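You operate a simulated robot arm through the tools that you are given. There is no shell and no other tool.

The job below is to be done with a simulated robot arm. You get a single attempt, and the scene is never put back.

JOB
Lay the 150 mm short bar at the fence, slide stop 2 against it and lock it.
Fine: the other short bars and stop 1 stay as they are.

Only the result counts: the job must be done as asked and must still hold three seconds after the hand-in. Knocking over, shifting, dropping, spilling or breaking anything else fails it.

ROBOT AND FRAMES
A 7-joint arm with a two-finger parallel gripper, fixed in place. Base frame: the origin is at the foot of the arm, x ahead of it, y to its left, z up; the work surface is at about z = 0.88. Units: m, rad, N and s.
Its first joint turns from -2.897 to 2.897 rad. Payload 4.4 kg.
The tool frame sits at the grasp point between the pads (the TCP): z along the fingers, y along the line on which they close. The tips reach 0.023 m beyond it. Largest opening 0.094 m; finger width 0.038, thickness 0.01; the body of the gripper, 0.054 by 0.096 m, starts 0.039 m behind the TCP.
Orientation is that of the tool frame in the base frame, as [roll, pitch, yaw] about the fixed x, y, z axes, in that order (R = Rz(yaw) Ry(pitch) Rx(roll)). With the fingers straight down and closing along the base's y, the tool's x points along the base's -x, its y along +y and its z along -z.

CONTROLS
- The arm moves only by the tool step_arm. Its argument "steps" is a list that holds one entry, the list of rows, each a list of 7 numbers: the turn, a rotation vector about the tool's x, y, z in rad, then the shift along the tool's x, y, z in m, then the opening, from 0 (shut) to 1 (fully open). In form: [[[ax, ay, az, tx, ty, tz, claw], ...]]. A call has 1 to 20 rows; each row is the pose to reach, as a shift and turn from the pose commanded when the call began, along the tool's axes at that moment. Rows are played at 5 a second. More than 0.05 m and 0.15 rad between two rows, or a gripper value outside its range, and nothing of the call is played. A pose out of reach is approached as far as the arm can. The call stops where the force on the tool passes 40 N (or 10 N more than at its start, if that is more) or the arm is blocked; 0.2 s more then pass. The fingers move at their own pace (about 0.108 m/s each) and stop on an object; they squeeze with about 23 N. The grip force told is the motor's: it shows also when the fingers shut on nothing. Time passes only in rows, and 0.2 s behind the last, so rows that repeat a pose let the fingers close. The reply holds the time, the measured pose of the TCP, the force on the tool along the base axes, the opening and the grip force, in the units named above and with some noise, with the torque about the TCP (base axes, N m) and any sound that the robot's microphone picked up, and new pictures: "show" is both (left out), scene, wrist or none.
- Cameras (640 x 400 px; columns grow to the right, rows downward): "scene" is fixed at [0.4, 0.6483, 1.6225]; the picture's right is [-0.82, -0.58, 0.00], its down [-0.49, 0.69, -0.54] and it looks along [0.31, -0.44, -0.84] (base axes); focal length 214 px, centre (320, 200). "wrist" rides on the gripper at [0.086, 0.016, -0.075] in the tool frame; the picture's right is [-0.18, 0.98, 0.00], its down [-0.58, -0.11, -0.81] and it looks along [-0.79, -0.15, 0.59] (tool axes); focal length 243 px, centre (320, 200). There is no depth. A picture from a camera that has moved, and an enlarged one, comes with that camera's place and axes in the base frame and with its lens.
- zoom(camera, box): a new picture of the part [left, top, right, bottom] of that camera's present view, enlarged. No time passes.
- job_done(): hands the job in; it is judged then, once.

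Places have to be worked out from the pictures, the camera data and where the tool is seen. Open the gripper and draw the arm clear of the work before you hand the job in, unless the task says otherwise.

The tools are called after ">>>" as a command line: name --argument value ..., lists and objects as JSON in quotes. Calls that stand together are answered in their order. step_arm: Moves the arm, as the interface text tells. Its arguments: {"type":"object","properties":{"steps":{"type":"array"},"show":{"type":"string","enum":["both","scene","wrist","none"]}},"required":["steps"]} The other tools are called the same way: zoom (camera, box) takes an enlarged picture of a part of a camera's view; job_done () hands the job in.

At the start:

```text
clock: 0.0
tcp_pos: [0.5169, 0.274, 1.3216]
tool_rot: [3.141, -0.001, 3.141]
contact_force: [-0.3, -0.2, -0.2]
ft_torque: [0.01, 0.01, 0.0]
opening: 0.094
grasp_force: 0.1
```

scene: 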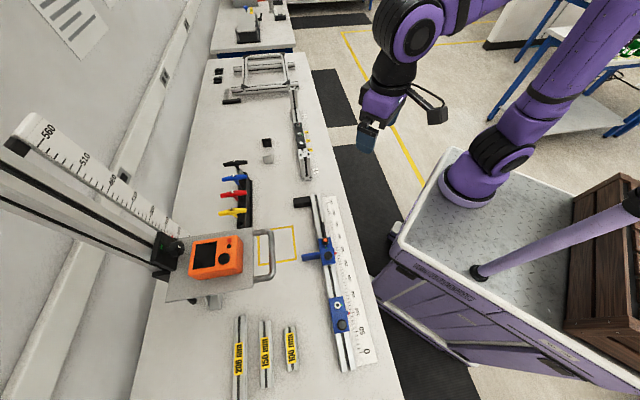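
wrist: 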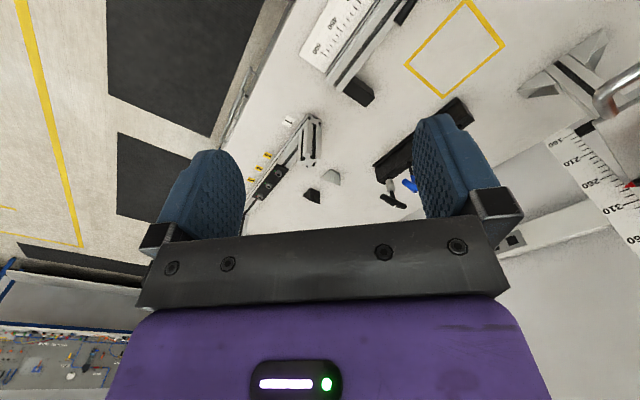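

I start by looking closely at the fence, the stops and the short bars in the scene picture.

>>> zoom --camera "scene" --box '[280, 180, 400, 380]'

>>> zoom --camera "scene" --box '[210, 300, 330, 400]'

>>> zoom --camera "scene" --box '[280, 220, 380, 290]'

>>> zoom --camera "scene" --box '[200, 60, 340, 240]'

```text
2.00 times, centred on (340, 280) of scene
camera zoom: at [0.4, 0.6483, 1.6225], right [-0.82, -0.58, 0.0], down [-0.49, 0.69, -0.54], along [0.31, -0.44, -0.84], focal length 429 px, centre (280, 40)
```

zoom: 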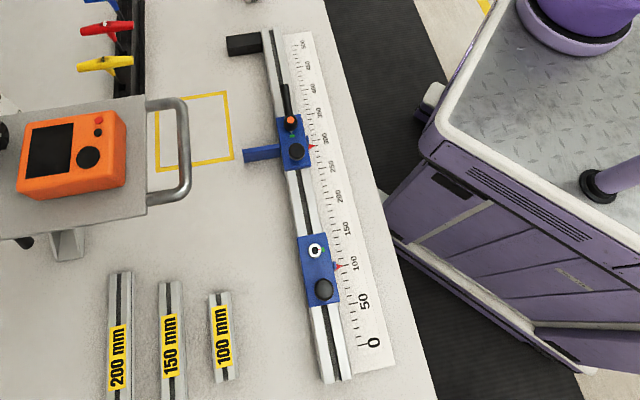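

```text
4.00 times, centred on (270, 350) of scene
camera zoom: at [0.4, 0.6483, 1.6225], right [-0.82, -0.58, 0.0], down [-0.49, 0.69, -0.54], along [0.31, -0.44, -0.84], focal length 858 px, centre (520, -400)
```

zoom: 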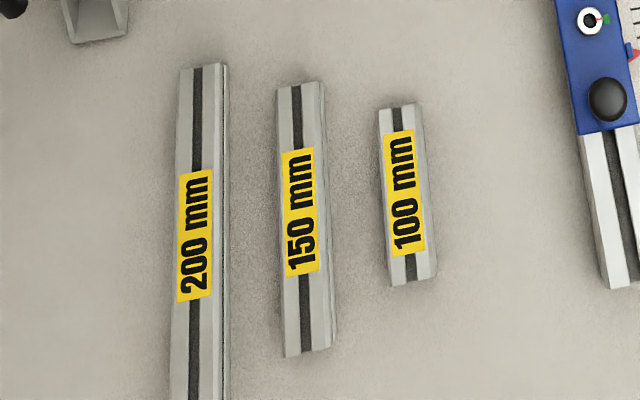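

```text
5.71 times, centred on (330, 255) of scene
camera zoom: at [0.4, 0.6483, 1.6225], right [-0.82, -0.58, 0.0], down [-0.49, 0.69, -0.54], along [0.31, -0.44, -0.84], focal length 1226 px, centre (263, -114)
```

zoom: 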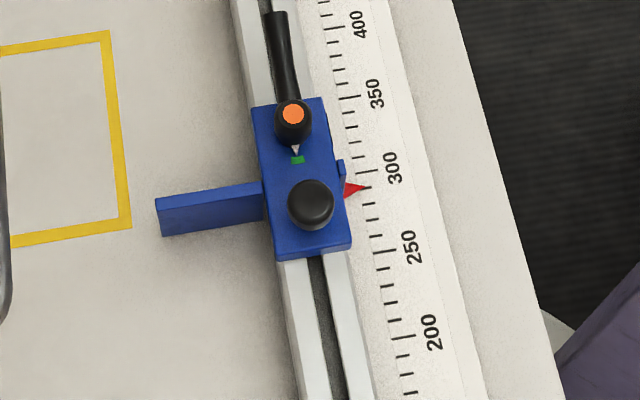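

```text
2.22 times, centred on (270, 150) of scene
camera zoom: at [0.4, 0.6483, 1.6225], right [-0.82, -0.58, 0.0], down [-0.49, 0.69, -0.54], along [0.31, -0.44, -0.84], focal length 477 px, centre (431, 311)
```

zoom: 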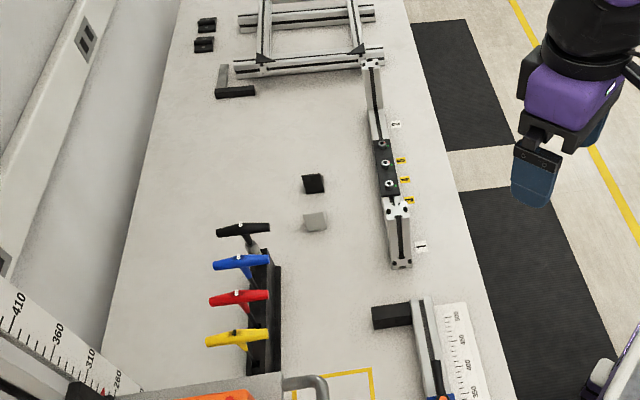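

The rail runs at about 45° in the base frame, from about (0.29,0.66), where the scale reads 0, to (0.70,0.25), where there is a black end block. The 150 mm bar is near (0.50,0.77). I turn the tool to line up with the rail and move to where the wrist camera can see the stops.

>>> step_arm --steps '[[[0, 0, 0.08, 0.01, 0.03, 0.012, 1], [0, 0, 0.16, 0.02, 0.06, 0.024, 1], [0, 0, 0.24, 0.03, 0.09, 0.036, 1], [0, 0, 0.32, 0.04, 0.12, 0.048, 1], [0, 0, 0.4, 0.05, 0.15, 0.06, 1], [0, 0, 0.48, 0.06, 0.18, 0.072, 1], [0, 0, 0.56, 0.07, 0.21, 0.084, 1], [0, 0, 0.64, 0.08, 0.24, 0.096, 1], [0, 0, 0.72, 0.09, 0.27, 0.108, 1], [0, 0, 0.785, 0.1, 0.3, 0.12, 1]]]'

```text
clock: 2.2
tcp_pos: [0.4158, 0.5728, 1.2017]
tool_rot: [-3.141, 0.0, 2.354]
contact_force: [1.0, -0.6, 0.7]
ft_torque: [0.01, 0.03, -0.01]
opening: 0.094
grasp_force: 0.1
camera wrist: at [0.3659, 0.646, 1.2759], right [0.83, 0.56, 0.0], down [0.33, -0.49, 0.81], along [0.45, -0.67, -0.59], focal length 243 px, centre (320, 200)
```

scene: 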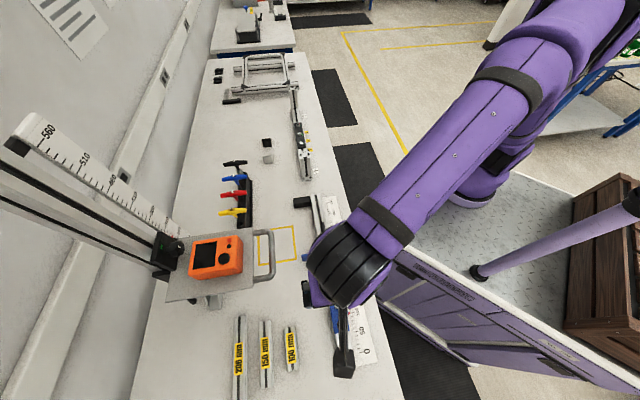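
wrist: 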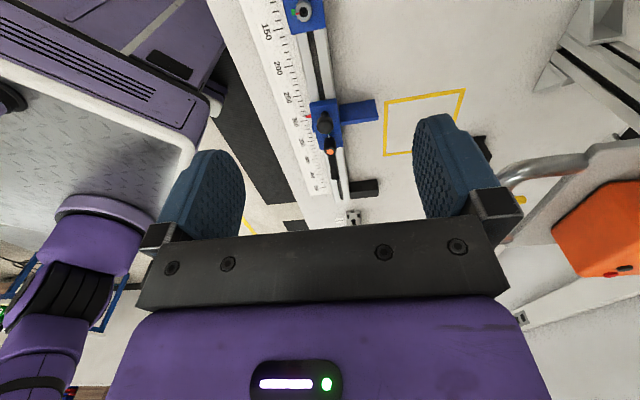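

The wrist camera sees the rail with its picture upside down. I zoom in on the stops.

>>> zoom --camera "wrist" --box '[240, 0, 400, 100]'

>>> zoom --camera "wrist" --box '[280, 80, 400, 220]'

>>> zoom --camera "wrist" --box '[290, 85, 370, 155]'

```text
4.00 times, centred on (320, 50) of wrist
camera zoom: at [0.3659, 0.646, 1.2759], right [0.83, 0.56, 0.0], down [0.33, -0.49, 0.81], along [0.45, -0.67, -0.59], focal length 970 px, centre (320, 800)
```

zoom: 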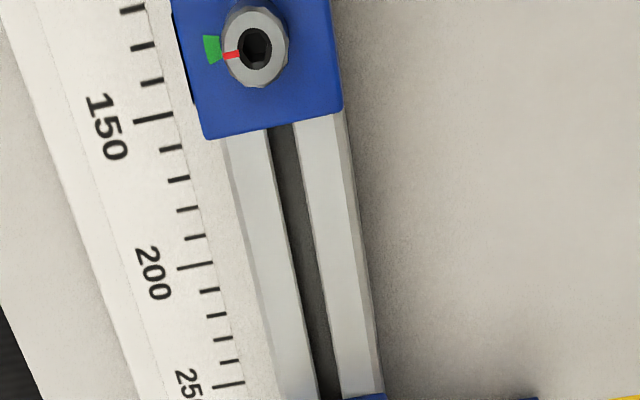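

```text
2.86 times, centred on (340, 150) of wrist
camera zoom: at [0.3659, 0.646, 1.2759], right [0.83, 0.56, 0.0], down [0.33, -0.49, 0.81], along [0.45, -0.67, -0.59], focal length 693 px, centre (263, 343)
```

zoom: 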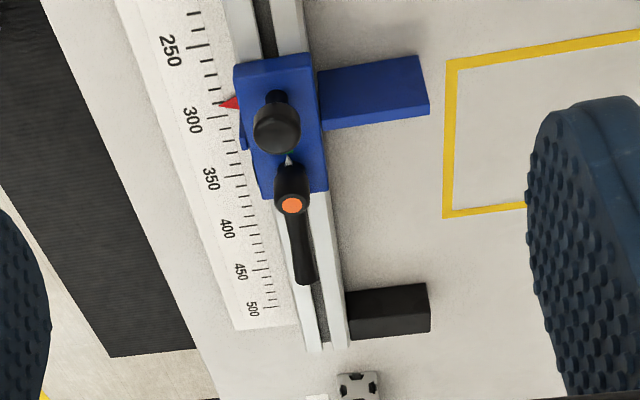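

```text
5.71 times, centred on (330, 120) of wrist
camera zoom: at [0.3659, 0.646, 1.2759], right [0.83, 0.56, 0.0], down [0.33, -0.49, 0.81], along [0.45, -0.67, -0.59], focal length 1386 px, centre (263, 657)
```

zoom: 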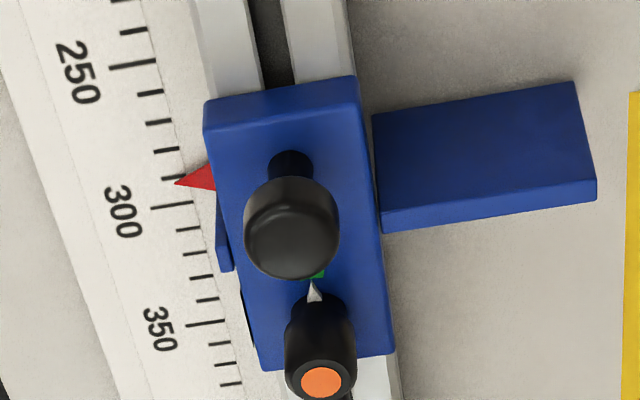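

The upper stop carries the blade, a lever and a knob. The lower stop has a hex socket. I back up along the rail to look at both more closely for labels and lock marks.

>>> step_arm --steps '[[[0, 0, 0, 0.04, 0, 0.0, 1], [0, 0, 0, 0.08, 0, 0.0, 1], [0, 0, 0, 0.12, 0, 0.02, 1], [0, 0, 0, 0.16, 0, 0.04, 1], [0, 0, 0, 0.16, 0, 0.04, 1]]]'

```text
clock: 3.4
tcp_pos: [0.3025, 0.688, 1.1603]
tool_rot: [3.14, 0.0, 2.357]
contact_force: [-0.9, 0.0, 0.5]
ft_torque: [-0.01, 0.0, -0.04]
opening: 0.0941
grasp_force: 0.1
camera wrist: at [0.2532, 0.7607, 1.2341], right [0.82, 0.57, 0.0], down [0.33, -0.49, 0.81], along [0.46, -0.67, -0.59], focal length 243 px, centre (320, 200)
```

scene: 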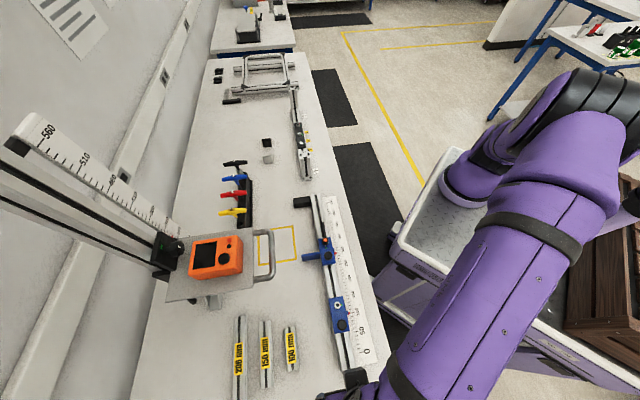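
wrist: 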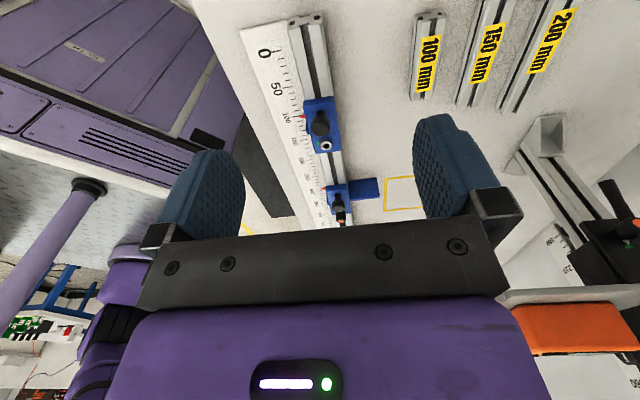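

>>> zoom --camera "wrist" --box '[280, 80, 360, 160]'

>>> zoom --camera "wrist" --box '[310, 160, 390, 230]'

>>> zoom --camera "scene" --box '[310, 285, 370, 345]'

>>> zoom --camera "scene" --box '[290, 185, 350, 275]'

>>> zoom --camera "wrist" --box '[400, 0, 580, 120]'

```text
5.00 times, centred on (320, 120) of wrist
camera zoom: at [0.2532, 0.7607, 1.2341], right [0.82, 0.57, 0.0], down [0.33, -0.49, 0.81], along [0.46, -0.67, -0.59], focal length 1213 px, centre (320, 600)
```

zoom: 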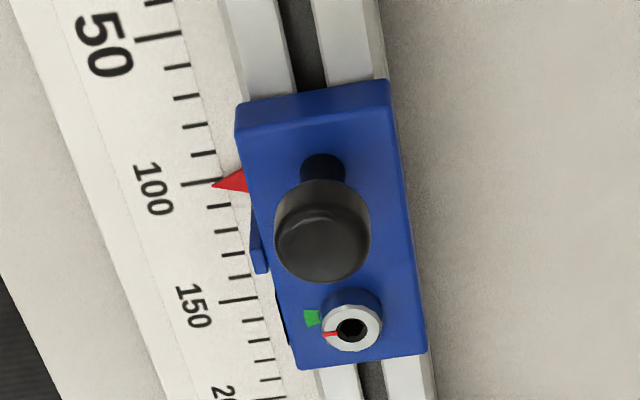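

```text
5.71 times, centred on (350, 195) of wrist
camera zoom: at [0.2532, 0.7607, 1.2341], right [0.82, 0.57, 0.0], down [0.33, -0.49, 0.81], along [0.46, -0.67, -0.59], focal length 1386 px, centre (149, 229)
```

zoom: 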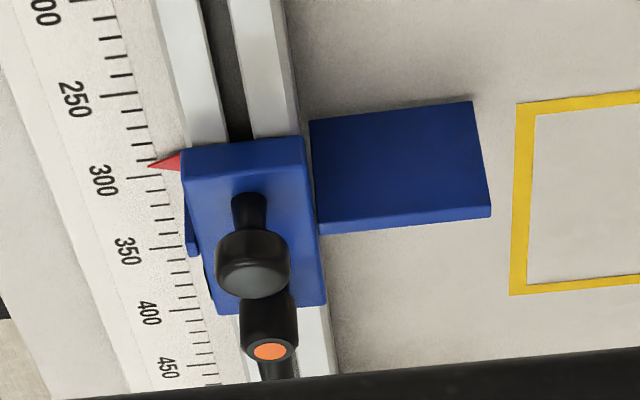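

```text
6.67 times, centred on (340, 315) of scene
camera zoom: at [0.4, 0.6483, 1.6225], right [-0.82, -0.58, 0.0], down [-0.49, 0.69, -0.54], along [0.31, -0.44, -0.84], focal length 1430 px, centre (187, -567)
```

zoom: 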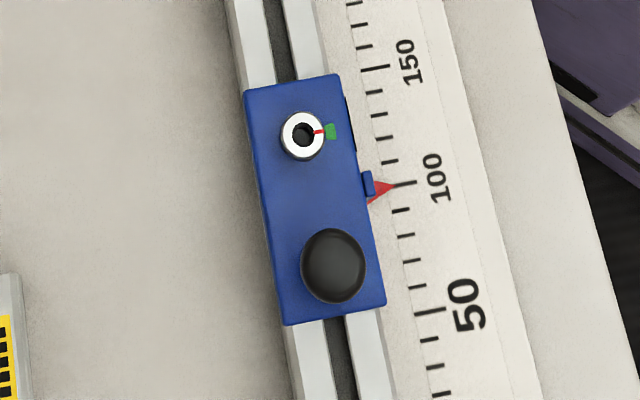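

```text
4.44 times, centred on (320, 230) of scene
camera zoom: at [0.4, 0.6483, 1.6225], right [-0.82, -0.58, 0.0], down [-0.49, 0.69, -0.54], along [0.31, -0.44, -0.84], focal length 953 px, centre (320, 67)
```

zoom: 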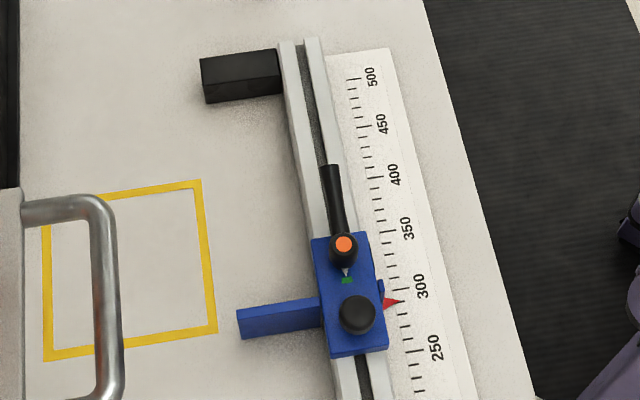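

```text
3.33 times, centred on (490, 60) of wrist
camera zoom: at [0.2532, 0.7607, 1.2341], right [0.82, 0.57, 0.0], down [0.33, -0.49, 0.81], along [0.46, -0.67, -0.59], focal length 809 px, centre (-247, 667)
```

zoom: 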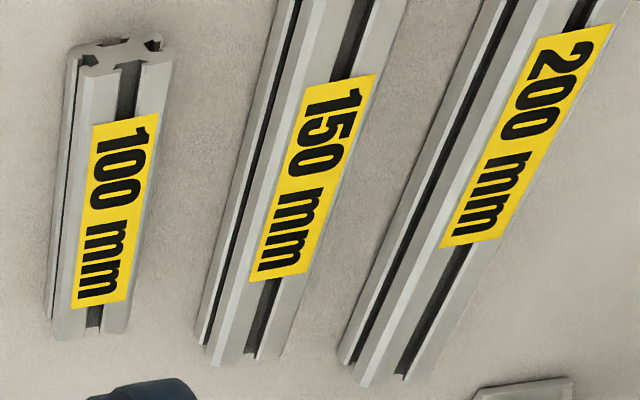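

Stop 2 must be the one with the lever and blade. Stop 1 takes a key and stays as it is. The platform handle overhangs near (0.53,0.62,1.16), so I will stay clear of it. I move lower on the bar side of the rail to see the blade, fence block and bars from a second angle.

>>> step_arm --steps '[[[0, 0, 0, 0.0, 0.02, 0.03, 1], [0, 0, 0, 0.0, 0.04, 0.06, 1], [0, 0, 0, 0.0, 0.06, 0.09, 1], [0, 0, 0, 0.0, 0.07, 0.11, 1], [0, 0, 0, 0.0, 0.07, 0.11, 1]]]'

```text
clock: 4.6
tcp_pos: [0.3525, 0.736, 1.0493]
tool_rot: [-3.141, -0.001, 2.356]
contact_force: [0.3, -1.2, 0.7]
ft_torque: [0.01, -0.02, 0.0]
opening: 0.0938
grasp_force: 0.1
camera wrist: at [0.3025, 0.8095, 1.1253], right [0.82, 0.57, 0.0], down [0.33, -0.49, 0.81], along [0.46, -0.66, -0.59], focal length 243 px, centre (320, 200)
```

scene: 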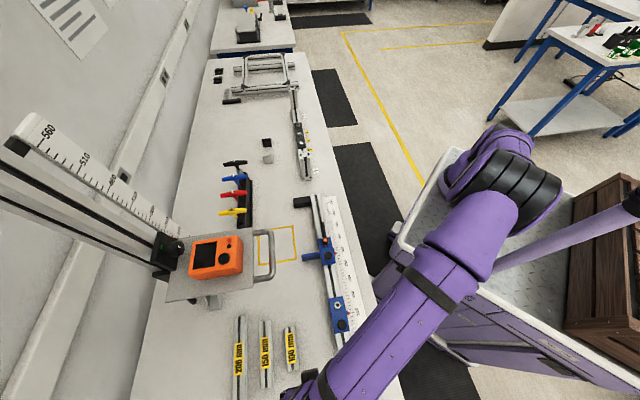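
wrist: 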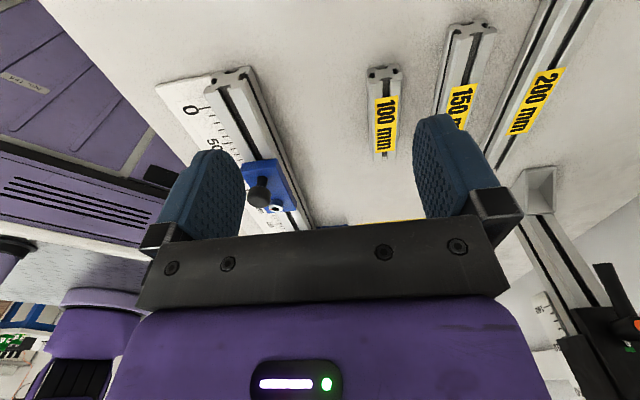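

I can see the bar ends here. I zoom in on them to get their cross-section and place.

>>> zoom --camera "wrist" --box '[350, 10, 530, 170]'

>>> zoom --camera "wrist" --box '[180, 50, 320, 240]'

```text
2.50 times, centred on (440, 90) of wrist
camera zoom: at [0.3025, 0.8095, 1.1253], right [0.82, 0.57, 0.0], down [0.33, -0.49, 0.81], along [0.46, -0.66, -0.59], focal length 606 px, centre (20, 475)
```

zoom: 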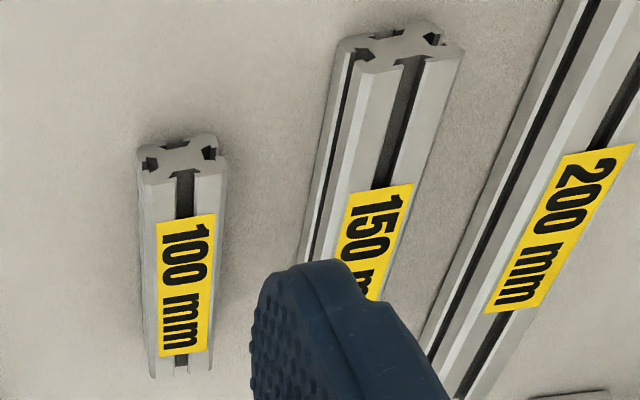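

```text
2.11 times, centred on (250, 145) of wrist
camera zoom: at [0.3025, 0.8095, 1.1253], right [0.82, 0.57, 0.0], down [0.33, -0.49, 0.81], along [0.46, -0.66, -0.59], focal length 511 px, centre (467, 316)
```

zoom: 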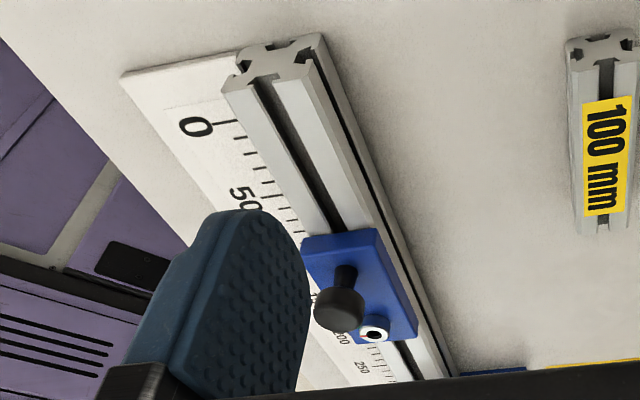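

I zoom further on the 150 mm bar's end.

>>> zoom --camera "wrist" --box '[425, 10, 505, 90]'

>>> zoom --camera "scene" --box '[240, 310, 300, 395]'

>>> zoom --camera "scene" --box '[290, 190, 350, 270]'

>>> zoom --camera "scene" --box '[150, 200, 300, 320]'

```text
5.00 times, centred on (465, 50) of wrist
camera zoom: at [0.3025, 0.8095, 1.1253], right [0.82, 0.57, 0.0], down [0.33, -0.49, 0.81], along [0.46, -0.66, -0.59], focal length 1213 px, centre (-405, 950)
```

zoom: 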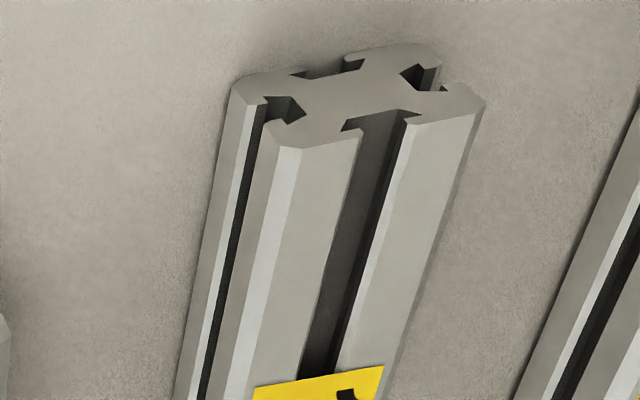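

```text
4.71 times, centred on (270, 352) of scene
camera zoom: at [0.4, 0.6483, 1.6225], right [-0.82, -0.58, 0.0], down [-0.49, 0.69, -0.54], along [0.31, -0.44, -0.84], focal length 1009 px, centre (555, -518)
```

zoom: 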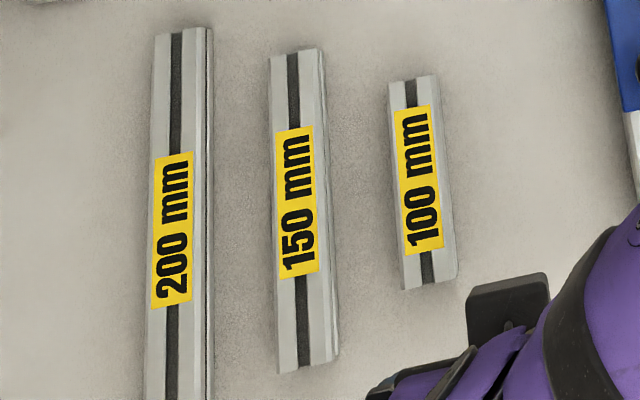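

```text
5.00 times, centred on (320, 230) of scene
camera zoom: at [0.4, 0.6483, 1.6225], right [-0.82, -0.58, 0.0], down [-0.49, 0.69, -0.54], along [0.31, -0.44, -0.84], focal length 1072 px, centre (320, 50)
```

zoom: 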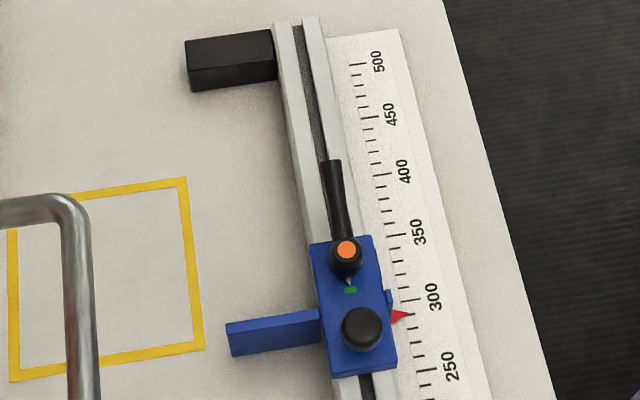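

```text
3.33 times, centred on (225, 260) of scene
camera zoom: at [0.4, 0.6483, 1.6225], right [-0.82, -0.58, 0.0], down [-0.49, 0.69, -0.54], along [0.31, -0.44, -0.84], focal length 715 px, centre (637, 0)
```

zoom: 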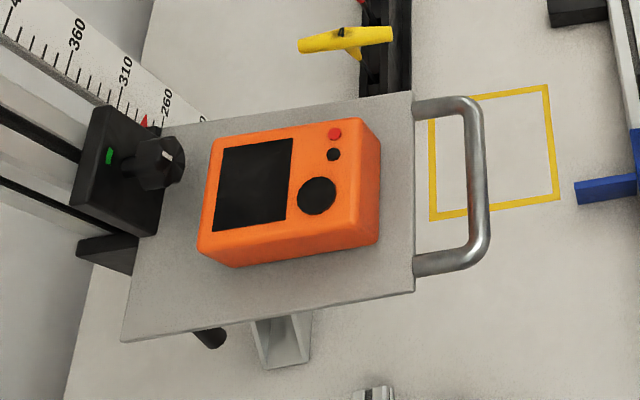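

The geometry so far, using e along the rail toward the fence and n away from the robot:
- **150 mm bar:** about 30×30 mm, parallel to e, centred near (0.50,0.763).
- **Fence block:** its face is at e≈0.272, in line with 500 on the scale.
- **Rail:** its outer edge is at n≈0.705.

Next I move to view stop 2 and its lever up close.

>>> step_arm --steps '[[[0, 0, 0, -0.03, -0.01, -0.02, 1], [0, 0, 0, -0.06, -0.02, -0.04, 1], [0, 0, 0, -0.09, -0.03, -0.06, 1], [0, 0, 0, -0.12, -0.03, -0.075, 1], [0, 0, 0, -0.12, -0.03, -0.075, 1]]]'

```text
clock: 5.8
tcp_pos: [0.4144, 0.6311, 1.1279]
tool_rot: [-3.141, -0.001, 2.357]
contact_force: [0.6, 0.5, -1.2]
ft_torque: [0.0, 0.0, 0.0]
opening: 0.0937
grasp_force: 0.0
camera wrist: at [0.3647, 0.7035, 1.2019], right [0.83, 0.56, 0.0], down [0.33, -0.49, 0.81], along [0.46, -0.67, -0.59], focal length 243 px, centre (320, 200)
```

scene: 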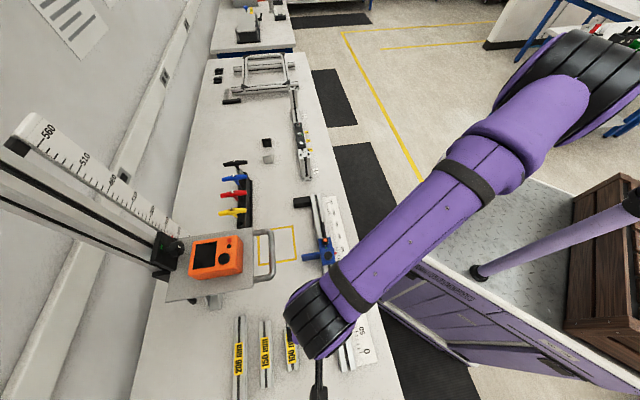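
wrist: 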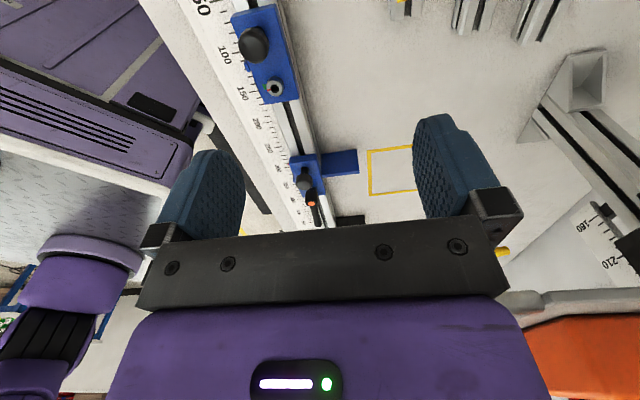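

>>> zoom --camera "wrist" --box '[270, 140, 370, 240]'

>>> zoom --camera "scene" --box '[295, 225, 350, 275]'

```text
4.00 times, centred on (320, 190) of wrist
camera zoom: at [0.3647, 0.7035, 1.2019], right [0.83, 0.56, 0.0], down [0.33, -0.49, 0.81], along [0.46, -0.67, -0.59], focal length 970 px, centre (320, 240)
```

zoom: 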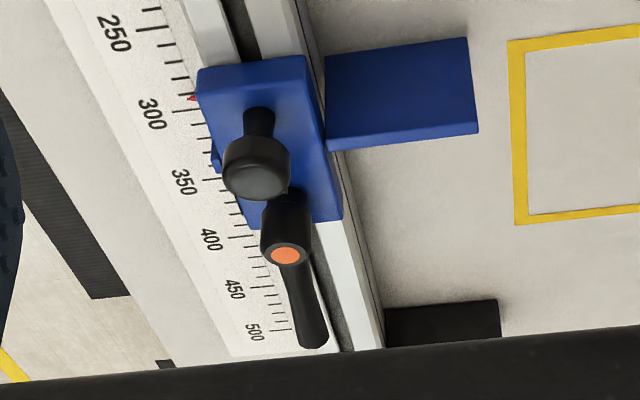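

```text
8.00 times, centred on (322, 250) of scene
camera zoom: at [0.4, 0.6483, 1.6225], right [-0.82, -0.58, 0.0], down [-0.49, 0.69, -0.54], along [0.31, -0.44, -0.84], focal length 1716 px, centre (300, -200)
```

zoom: 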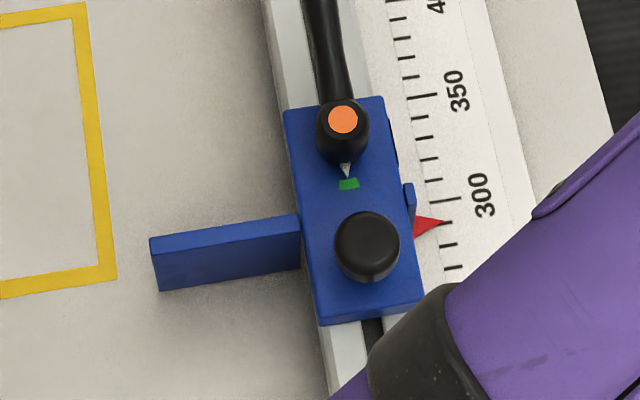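

Stop 2's pointer reads about 290. Its lever axis is near (0.540,0.420), the lever top is at z≈0.97, and its knob is near (0.502,0.459). I move above the 150 mm bar with the fingers partly open and stop at z≈1.0 to check.

>>> step_arm --steps '[[[0, 0, 0, 0.02, 0.03, 0, 0.62], [0, 0, 0, 0.033, 0.07, 0.0, 0.62], [0, 0, 0, 0.033, 0.11, 0.0, 0.62], [0, 0, 0, 0.033, 0.154, 0.0, 0.62], [0, 0, 0, 0.033, 0.154, 0.04, 0.62], [0, 0, 0, 0.033, 0.154, 0.08, 0.62], [0, 0, 0, 0.033, 0.154, 0.12, 0.62], [0, 0, 0, 0.033, 0.154, 0.138, 0.62], [0, 0, 0, 0.033, 0.154, 0.138, 0.62]]]'

```text
clock: 7.8
tcp_pos: [0.4995, 0.7646, 0.9886]
tool_rot: [3.14, -0.001, 2.356]
contact_force: [0.0, 0.2, 0.1]
ft_torque: [-0.01, 0.01, -0.04]
opening: 0.0581
grasp_force: 0.1
out of reach, approached as far as the arm can: row 4
camera wrist: at [0.4505, 0.8374, 1.0633], right [0.82, 0.57, 0.0], down [0.33, -0.49, 0.81], along [0.46, -0.67, -0.59], focal length 243 px, centre (320, 200)
```

scene: 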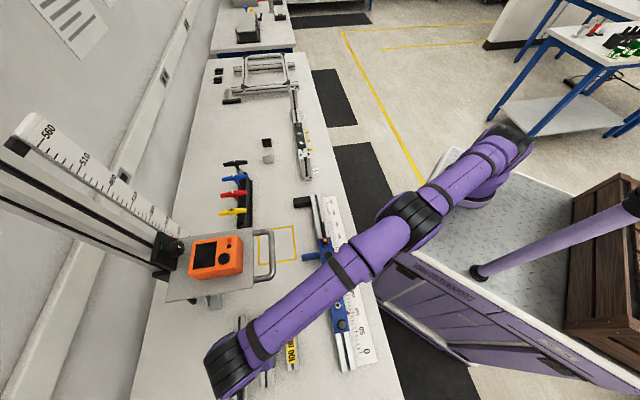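
wrist: 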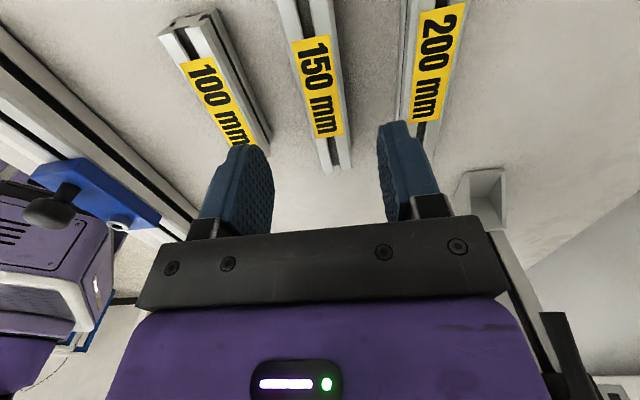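

The bar axis is at n≈0.896 and the tool is at n≈0.894, so it is well centred between the fingers. I go down to z≈0.912 and close.

>>> step_arm --steps '[[[0, 0, 0, 0, 0.002, 0.04, 0.62], [0, 0, 0, 0, 0.002, 0.065, 0.62], [0, 0, 0, 0, 0.002, 0.076, 0.62], [0, 0, 0, 0, 0.002, 0.076, 0.62], [0, 0, 0, 0, 0.002, 0.076, 0.1], [0, 0, 0, 0, 0.002, 0.076, 0.1], [0, 0, 0, 0, 0.002, 0.076, 0.1]]]'

```text
clock: 9.4
tcp_pos: [0.5011, 0.7655, 0.9126]
tool_rot: [3.141, 0.0, 2.356]
contact_force: [0.1, -0.4, 1.1]
ft_torque: [0.0, 0.05, -0.02]
opening: 0.0298
grasp_force: 23.4
camera wrist: at [0.453, 0.8377, 0.9869], right [0.82, 0.57, 0.0], down [0.33, -0.49, 0.81], along [0.46, -0.67, -0.59], focal length 243 px, centre (320, 200)
```

scene: 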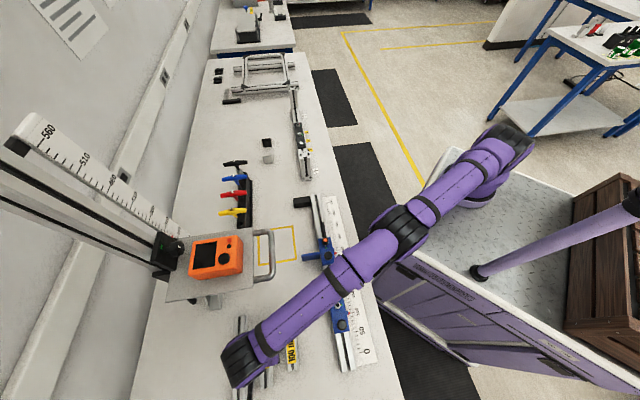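
wrist: 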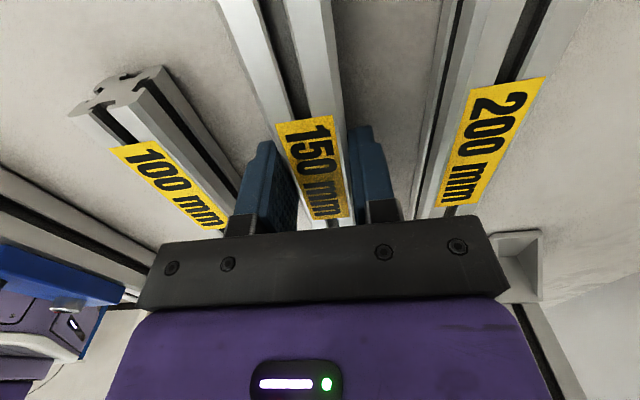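

The bar is held at an opening of 29.8 mm. I zoom in to see where along its length it is gripped.

>>> zoom --camera "wrist" --box '[240, 100, 400, 240]'

```text
2.86 times, centred on (320, 170) of wrist
camera zoom: at [0.453, 0.8377, 0.9869], right [0.82, 0.57, 0.0], down [0.33, -0.49, 0.81], along [0.46, -0.67, -0.59], focal length 693 px, centre (320, 286)
```

zoom: 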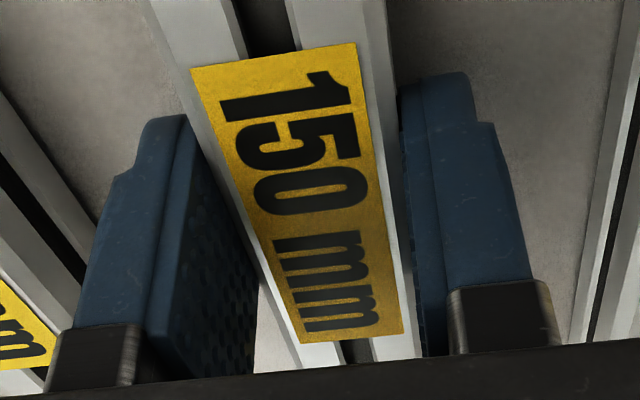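

The grip is at the bar's middle to within a few millimetres. I lift it, bring it in over the rail (away from the platform handle), then carry it along the rail above stop 2.

>>> step_arm --steps '[[[0, 0, 0, 0, 0, -0.04, 0.1], [0, 0, 0, 0, 0, -0.08, 0.1], [0, 0, 0, 0, -0.02, -0.12, 0.1], [0, 0, 0, 0, -0.06, -0.14, 0.1], [0, 0, 0, 0, -0.1, -0.14, 0.1], [0, 0, 0, 0, -0.14, -0.14, 0.1], [0, 0, 0, 0, -0.18, -0.14, 0.1], [0, 0, 0, 0, -0.206, -0.14, 0.1], [0, 0, 0, -0.04, -0.206, -0.14, 0.1], [0, 0, 0, -0.08, -0.206, -0.14, 0.1], [0, 0, 0, -0.12, -0.206, -0.14, 0.1], [0, 0, 0, -0.16, -0.206, -0.14, 0.1], [0, 0, 0, -0.2, -0.206, -0.14, 0.1], [0, 0, 0, -0.24, -0.206, -0.14, 0.1], [0, 0, 0, -0.28, -0.206, -0.14, 0.1], [0, 0, 0, -0.32, -0.206, -0.14, 0.1], [0, 0, 0, -0.355, -0.2, -0.14, 0.1], [0, 0, 0, -0.375, -0.18, -0.14, 0.1], [0, 0, 0, -0.378, -0.15, -0.14, 0.1], [0, 0, 0, -0.378, -0.15, -0.14, 0.1]]]'

```text
clock: 13.6
tcp_pos: [0.6661, 0.3903, 1.0526]
tool_rot: [-3.141, 0.0, 2.355]
contact_force: [0.3, 0.4, -2.1]
ft_torque: [0.0, 0.0, -0.01]
opening: 0.0298
grasp_force: 23.4
camera wrist: at [0.615, 0.4631, 1.1278], right [0.83, 0.56, 0.0], down [0.33, -0.49, 0.81], along [0.46, -0.67, -0.59], focal length 243 px, centre (320, 200)
```

scene: 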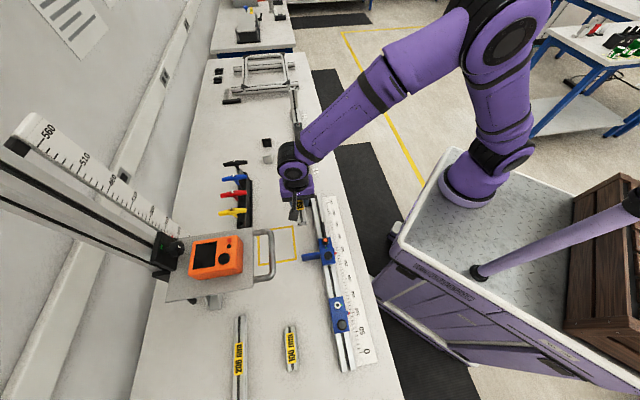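
wrist: 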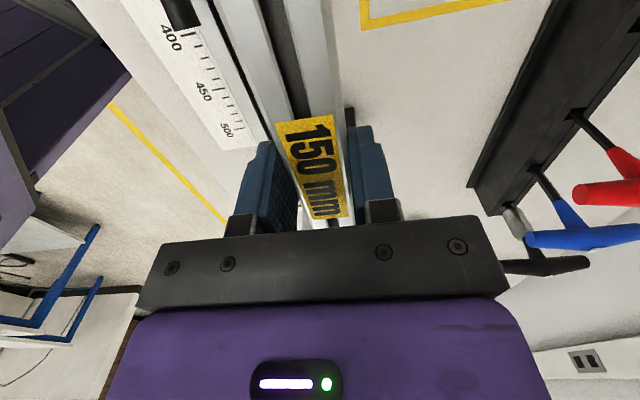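

The bar is now beyond the lever, clear of the rail, with its far end just short of the fence block. I shift it 8 mm back from the block, then lower it most of the way and check.

>>> step_arm --steps '[[[0, 0, 0, 0.008, 0, 0.03, 0.1], [0, 0, 0, 0.008, 0, 0.06, 0.1], [0, 0, 0, 0.008, 0, 0.085, 0.1], [0, 0, 0, 0.008, 0, 0.105, 0.1], [0, 0, 0, 0.008, 0, 0.105, 0.1]]]'

>>> zoom --camera "scene" --box '[270, 170, 350, 270]'

```text
clock: 14.8
tcp_pos: [0.6592, 0.3967, 0.9453]
tool_rot: [3.14, 0.0, 2.356]
contact_force: [0.7, 0.0, -1.5]
ft_torque: [0.0, 0.0, 0.03]
opening: 0.0297
grasp_force: 22.5
camera wrist: at [0.609, 0.4699, 1.0205], right [0.82, 0.57, 0.0], down [0.33, -0.49, 0.81], along [0.46, -0.67, -0.59], focal length 243 px, centre (320, 200)
```

scene: 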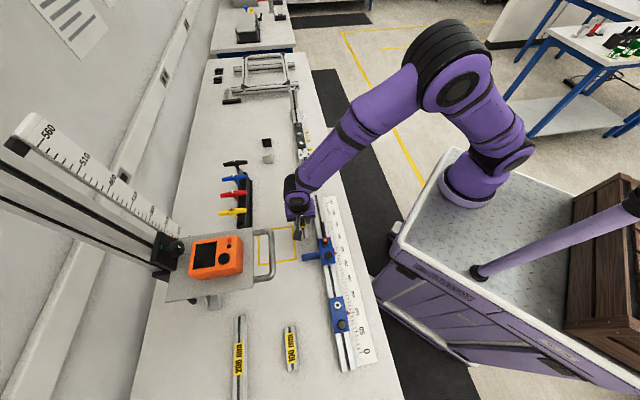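
wrist: 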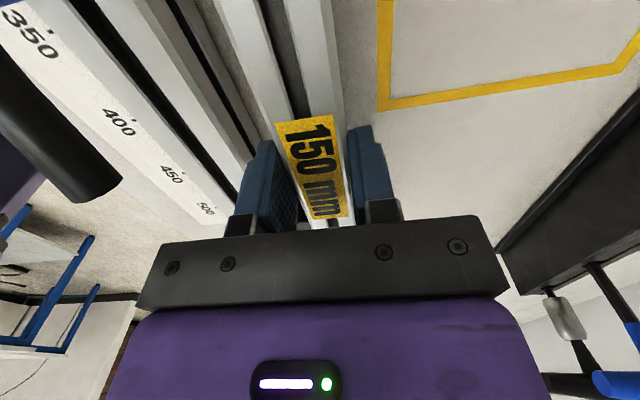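

```text
4.00 times, centred on (310, 220) of scene
camera zoom: at [0.4, 0.6483, 1.6225], right [-0.82, -0.58, 0.0], down [-0.49, 0.69, -0.54], along [0.31, -0.44, -0.84], focal length 858 px, centre (360, 120)
```

zoom: 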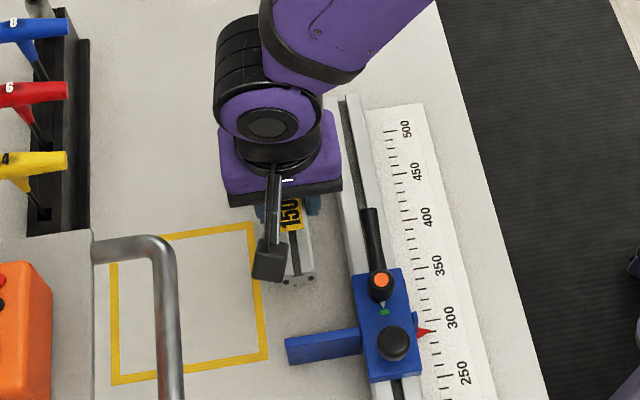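

The bar sits between the blade and the fence, clear of both and of the rail. I lower it the last 32 mm, open to about 46 mm, and rise.

>>> step_arm --steps '[[[0, 0, 0, 0, 0, 0.02, 0.1], [0, 0, 0, 0, 0, 0.0318, 0.1], [0, 0, 0, 0, 0, 0.0318, 0.1], [0, 0, 0, 0, 0, 0.0318, 0.47], [0, 0, 0, 0, 0, 0.0318, 0.47], [0, 0, 0, 0, 0, 0.0318, 0.47]]]'

```text
clock: 16.2
tcp_pos: [0.66, 0.3969, 0.9146]
tool_rot: [-3.141, 0.0, 2.357]
contact_force: [0.9, 0.3, -0.1]
ft_torque: [0.0, 0.01, 0.03]
opening: 0.0441
grasp_force: 0.1
camera wrist: at [0.6097, 0.4692, 0.9897], right [0.82, 0.57, 0.0], down [0.33, -0.49, 0.81], along [0.46, -0.67, -0.59], focal length 243 px, centre (320, 200)
```

scene: 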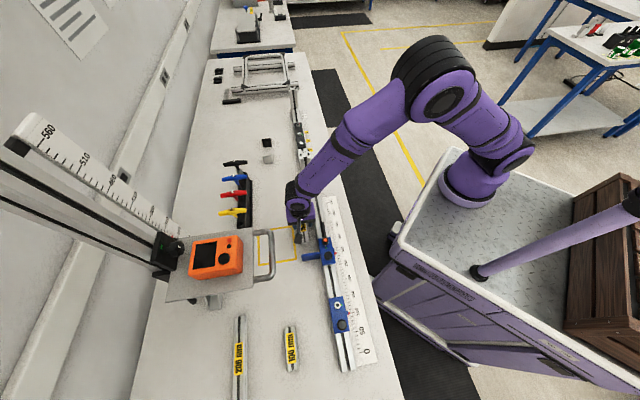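
wrist: 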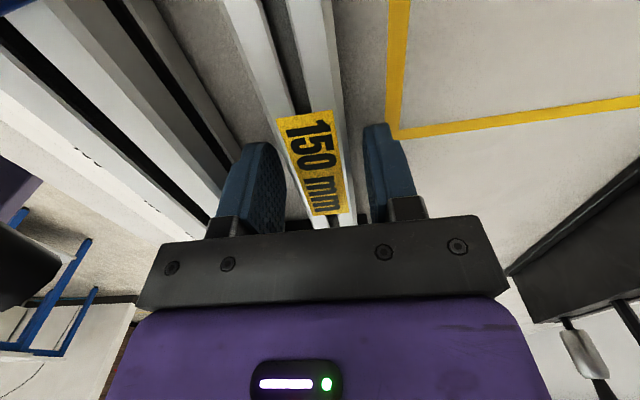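

The bar is released. I rise straight up to look at it.

>>> step_arm --steps '[[[0, 0, 0, 0, 0, -0.03, 0.47], [0, 0, 0, 0, 0, -0.07, 0.47], [0, 0, 0, 0, 0, -0.11, 0.47], [0, 0, 0, 0.03, 0.0, -0.15, 0.47], [0, 0, 0, 0.06, 0.0, -0.18, 0.47], [0, 0, 0, 0.06, 0.0, -0.18, 0.47]]]'

>>> zoom --camera "scene" --box '[270, 180, 350, 280]'

>>> zoom --camera "wrist" --box '[180, 0, 420, 240]'

```text
clock: 17.6
tcp_pos: [0.6159, 0.4379, 1.0961]
tool_rot: [-3.141, -0.001, 2.356]
contact_force: [0.5, 0.5, 0.4]
ft_torque: [0.02, 0.03, 0.0]
opening: 0.044
grasp_force: 0.0
camera wrist: at [0.5662, 0.5113, 1.1707], right [0.83, 0.56, 0.0], down [0.33, -0.49, 0.81], along [0.46, -0.67, -0.59], focal length 243 px, centre (320, 200)
```

scene: 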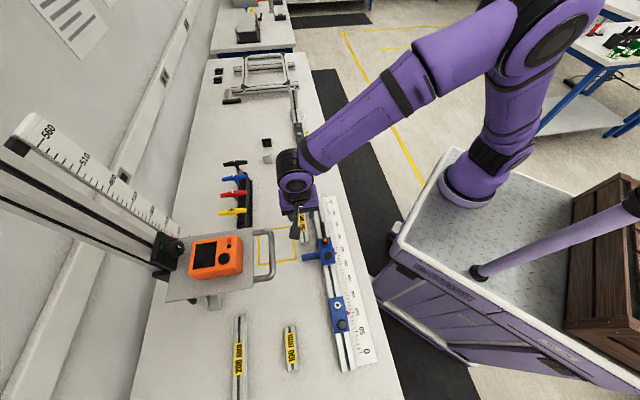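
wrist: 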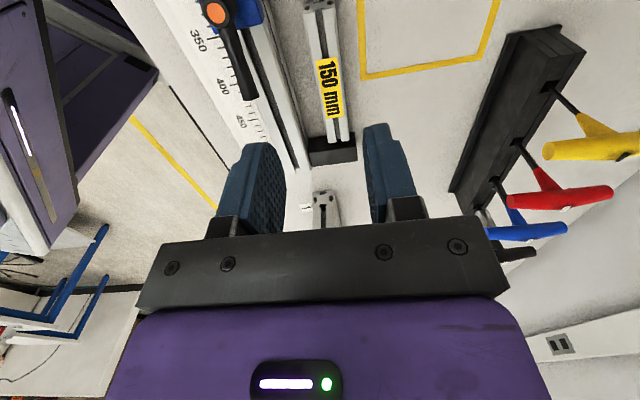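

```text
4.00 times, centred on (310, 230) of scene
camera zoom: at [0.4, 0.6483, 1.6225], right [-0.82, -0.58, 0.0], down [-0.49, 0.69, -0.54], along [0.31, -0.44, -0.84], focal length 858 px, centre (360, 80)
```

zoom: 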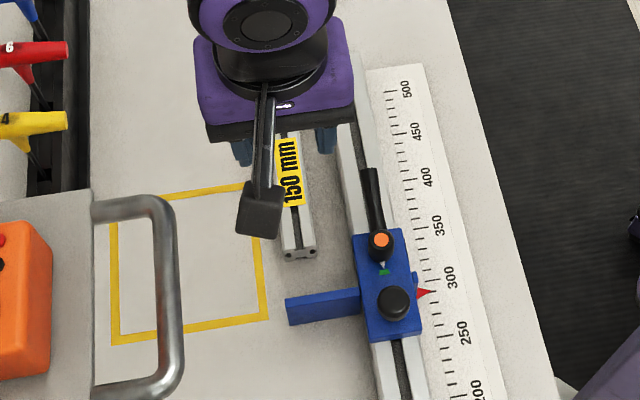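

```text
1.67 times, centred on (300, 120) of wrist
camera zoom: at [0.5662, 0.5113, 1.1707], right [0.83, 0.56, 0.0], down [0.33, -0.49, 0.81], along [0.46, -0.67, -0.59], focal length 404 px, centre (353, 333)
```

zoom: 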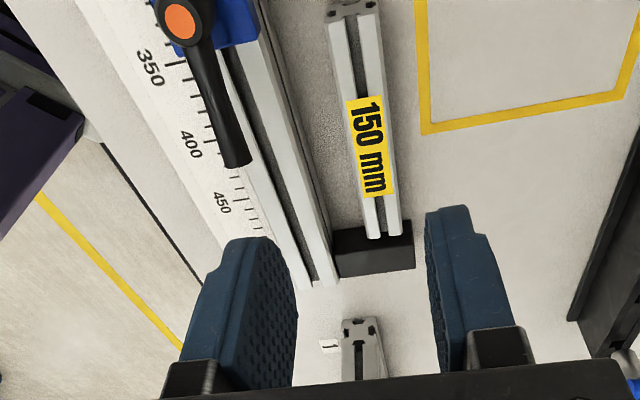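

The bar lies parallel to the rail, about 27 mm off it, with its end almost at the fence block. I close the fingers and come down on its outer side, so I can nudge it toward the rail.

>>> step_arm --steps '[[[0, 0, 0, -0.035, 0.0, 0, 0], [0, 0, 0, -0.065, 0.015, 0, 0], [0, 0, 0, -0.065, 0.045, 0.0, 0], [0, 0, 0, -0.065, 0.045, 0.04, 0], [0, 0, 0, -0.065, 0.045, 0.08, 0], [0, 0, 0, -0.065, 0.045, 0.12, 0], [0, 0, 0, -0.065, 0.045, 0.16, 0], [0, 0, 0, -0.065, 0.045, 0.184, 0], [0, 0, 0, -0.065, 0.045, 0.184, 0]]]'

```text
clock: 19.6
tcp_pos: [0.6925, 0.4258, 0.9105]
tool_rot: [-3.141, -0.001, 2.356]
contact_force: [-0.2, 0.1, 0.0]
ft_torque: [-0.02, -0.01, -0.01]
opening: 0.0
grasp_force: 23.3
camera wrist: at [0.6425, 0.4988, 0.9843], right [0.82, 0.57, 0.0], down [0.33, -0.49, 0.81], along [0.46, -0.66, -0.59], focal length 243 px, centre (320, 200)
```

scene: 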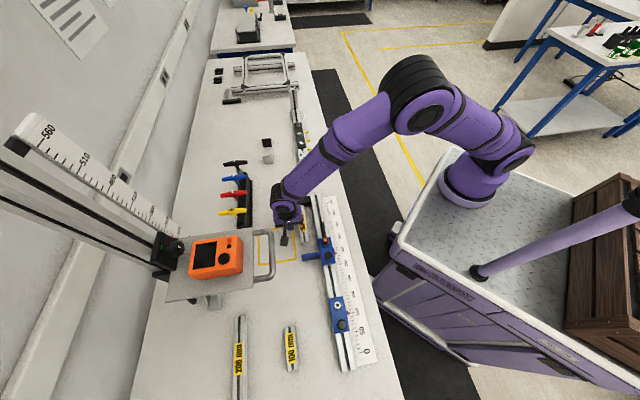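
wrist: 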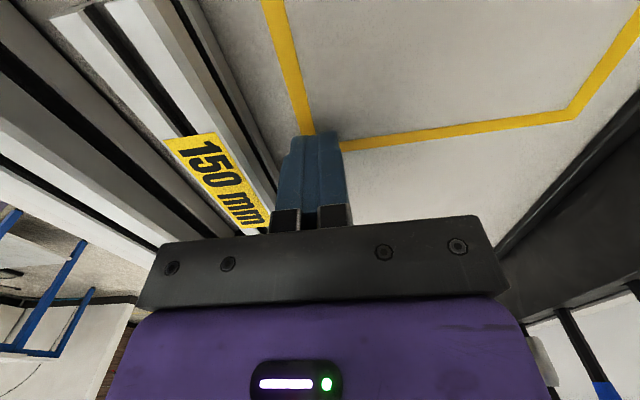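

The fingers are just outside the bar at n≈0.791. I push slowly toward the rail by 40 mm, stopping a little short, and check.

>>> step_arm --steps '[[[0, 0, 0, 0, -0.007, 0, 0], [0, 0, 0, 0, -0.014, 0, 0], [0, 0, 0, 0, -0.019, 0, 0], [0, 0, 0, 0, -0.023, 0, 0], [0, 0, 0, 0, -0.027, 0, 0], [0, 0, 0, 0, -0.031, 0, 0], [0, 0, 0, 0, -0.035, 0, 0], [0, 0, 0, 0, -0.038, 0, 0], [0, 0, 0, 0, -0.041, 0, 0]]]'

>>> zoom --camera "wrist" --box '[100, 0, 340, 240]'

>>> zoom --camera "scene" --box '[270, 180, 350, 280]'

```text
clock: 21.6
tcp_pos: [0.6649, 0.3963, 0.9115]
tool_rot: [-3.141, 0.0, 2.357]
contact_force: [1.1, 0.1, 3.3]
ft_torque: [-0.02, 0.02, -0.01]
opening: 0.0001
grasp_force: 23.2
camera wrist: at [0.615, 0.469, 0.9861], right [0.83, 0.56, 0.0], down [0.33, -0.49, 0.81], along [0.46, -0.67, -0.59], focal length 243 px, centre (320, 200)
```

scene: 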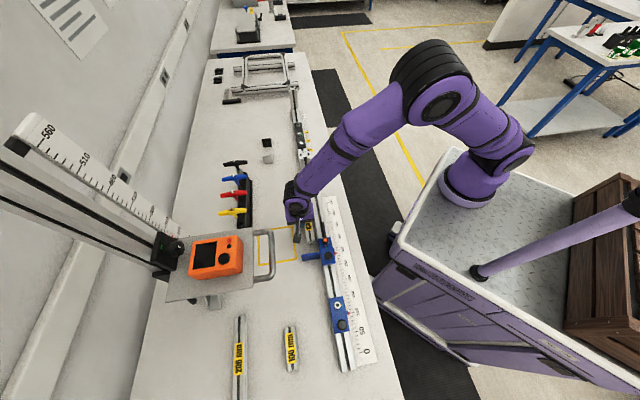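
wrist: 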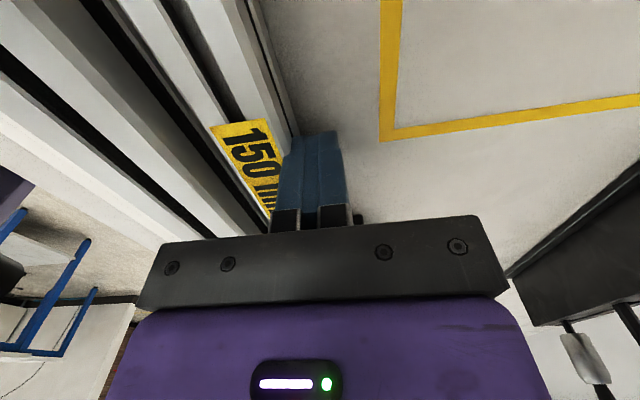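

```text
1.67 times, centred on (220, 120) of wrist
camera zoom: at [0.615, 0.469, 0.9861], right [0.83, 0.56, 0.0], down [0.33, -0.49, 0.81], along [0.46, -0.67, -0.59], focal length 404 px, centre (487, 333)
```

zoom: 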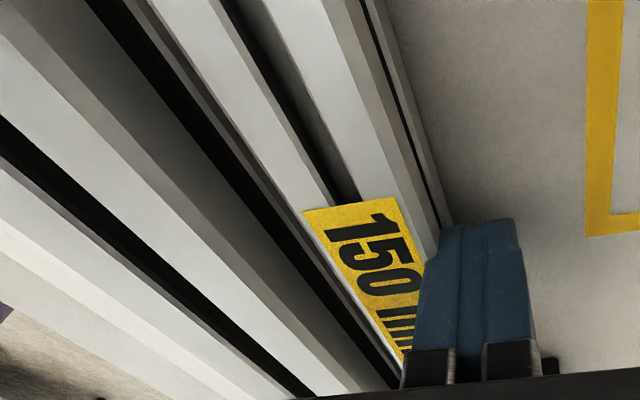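

```text
4.00 times, centred on (310, 230) of scene
camera zoom: at [0.4, 0.6483, 1.6225], right [-0.82, -0.58, 0.0], down [-0.49, 0.69, -0.54], along [0.31, -0.44, -0.84], focal length 858 px, centre (360, 80)
```

zoom: 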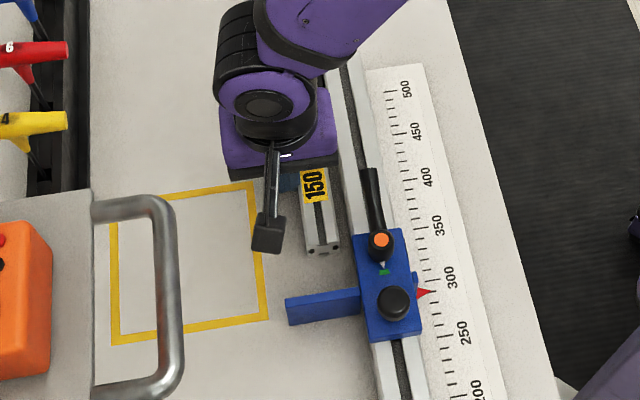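

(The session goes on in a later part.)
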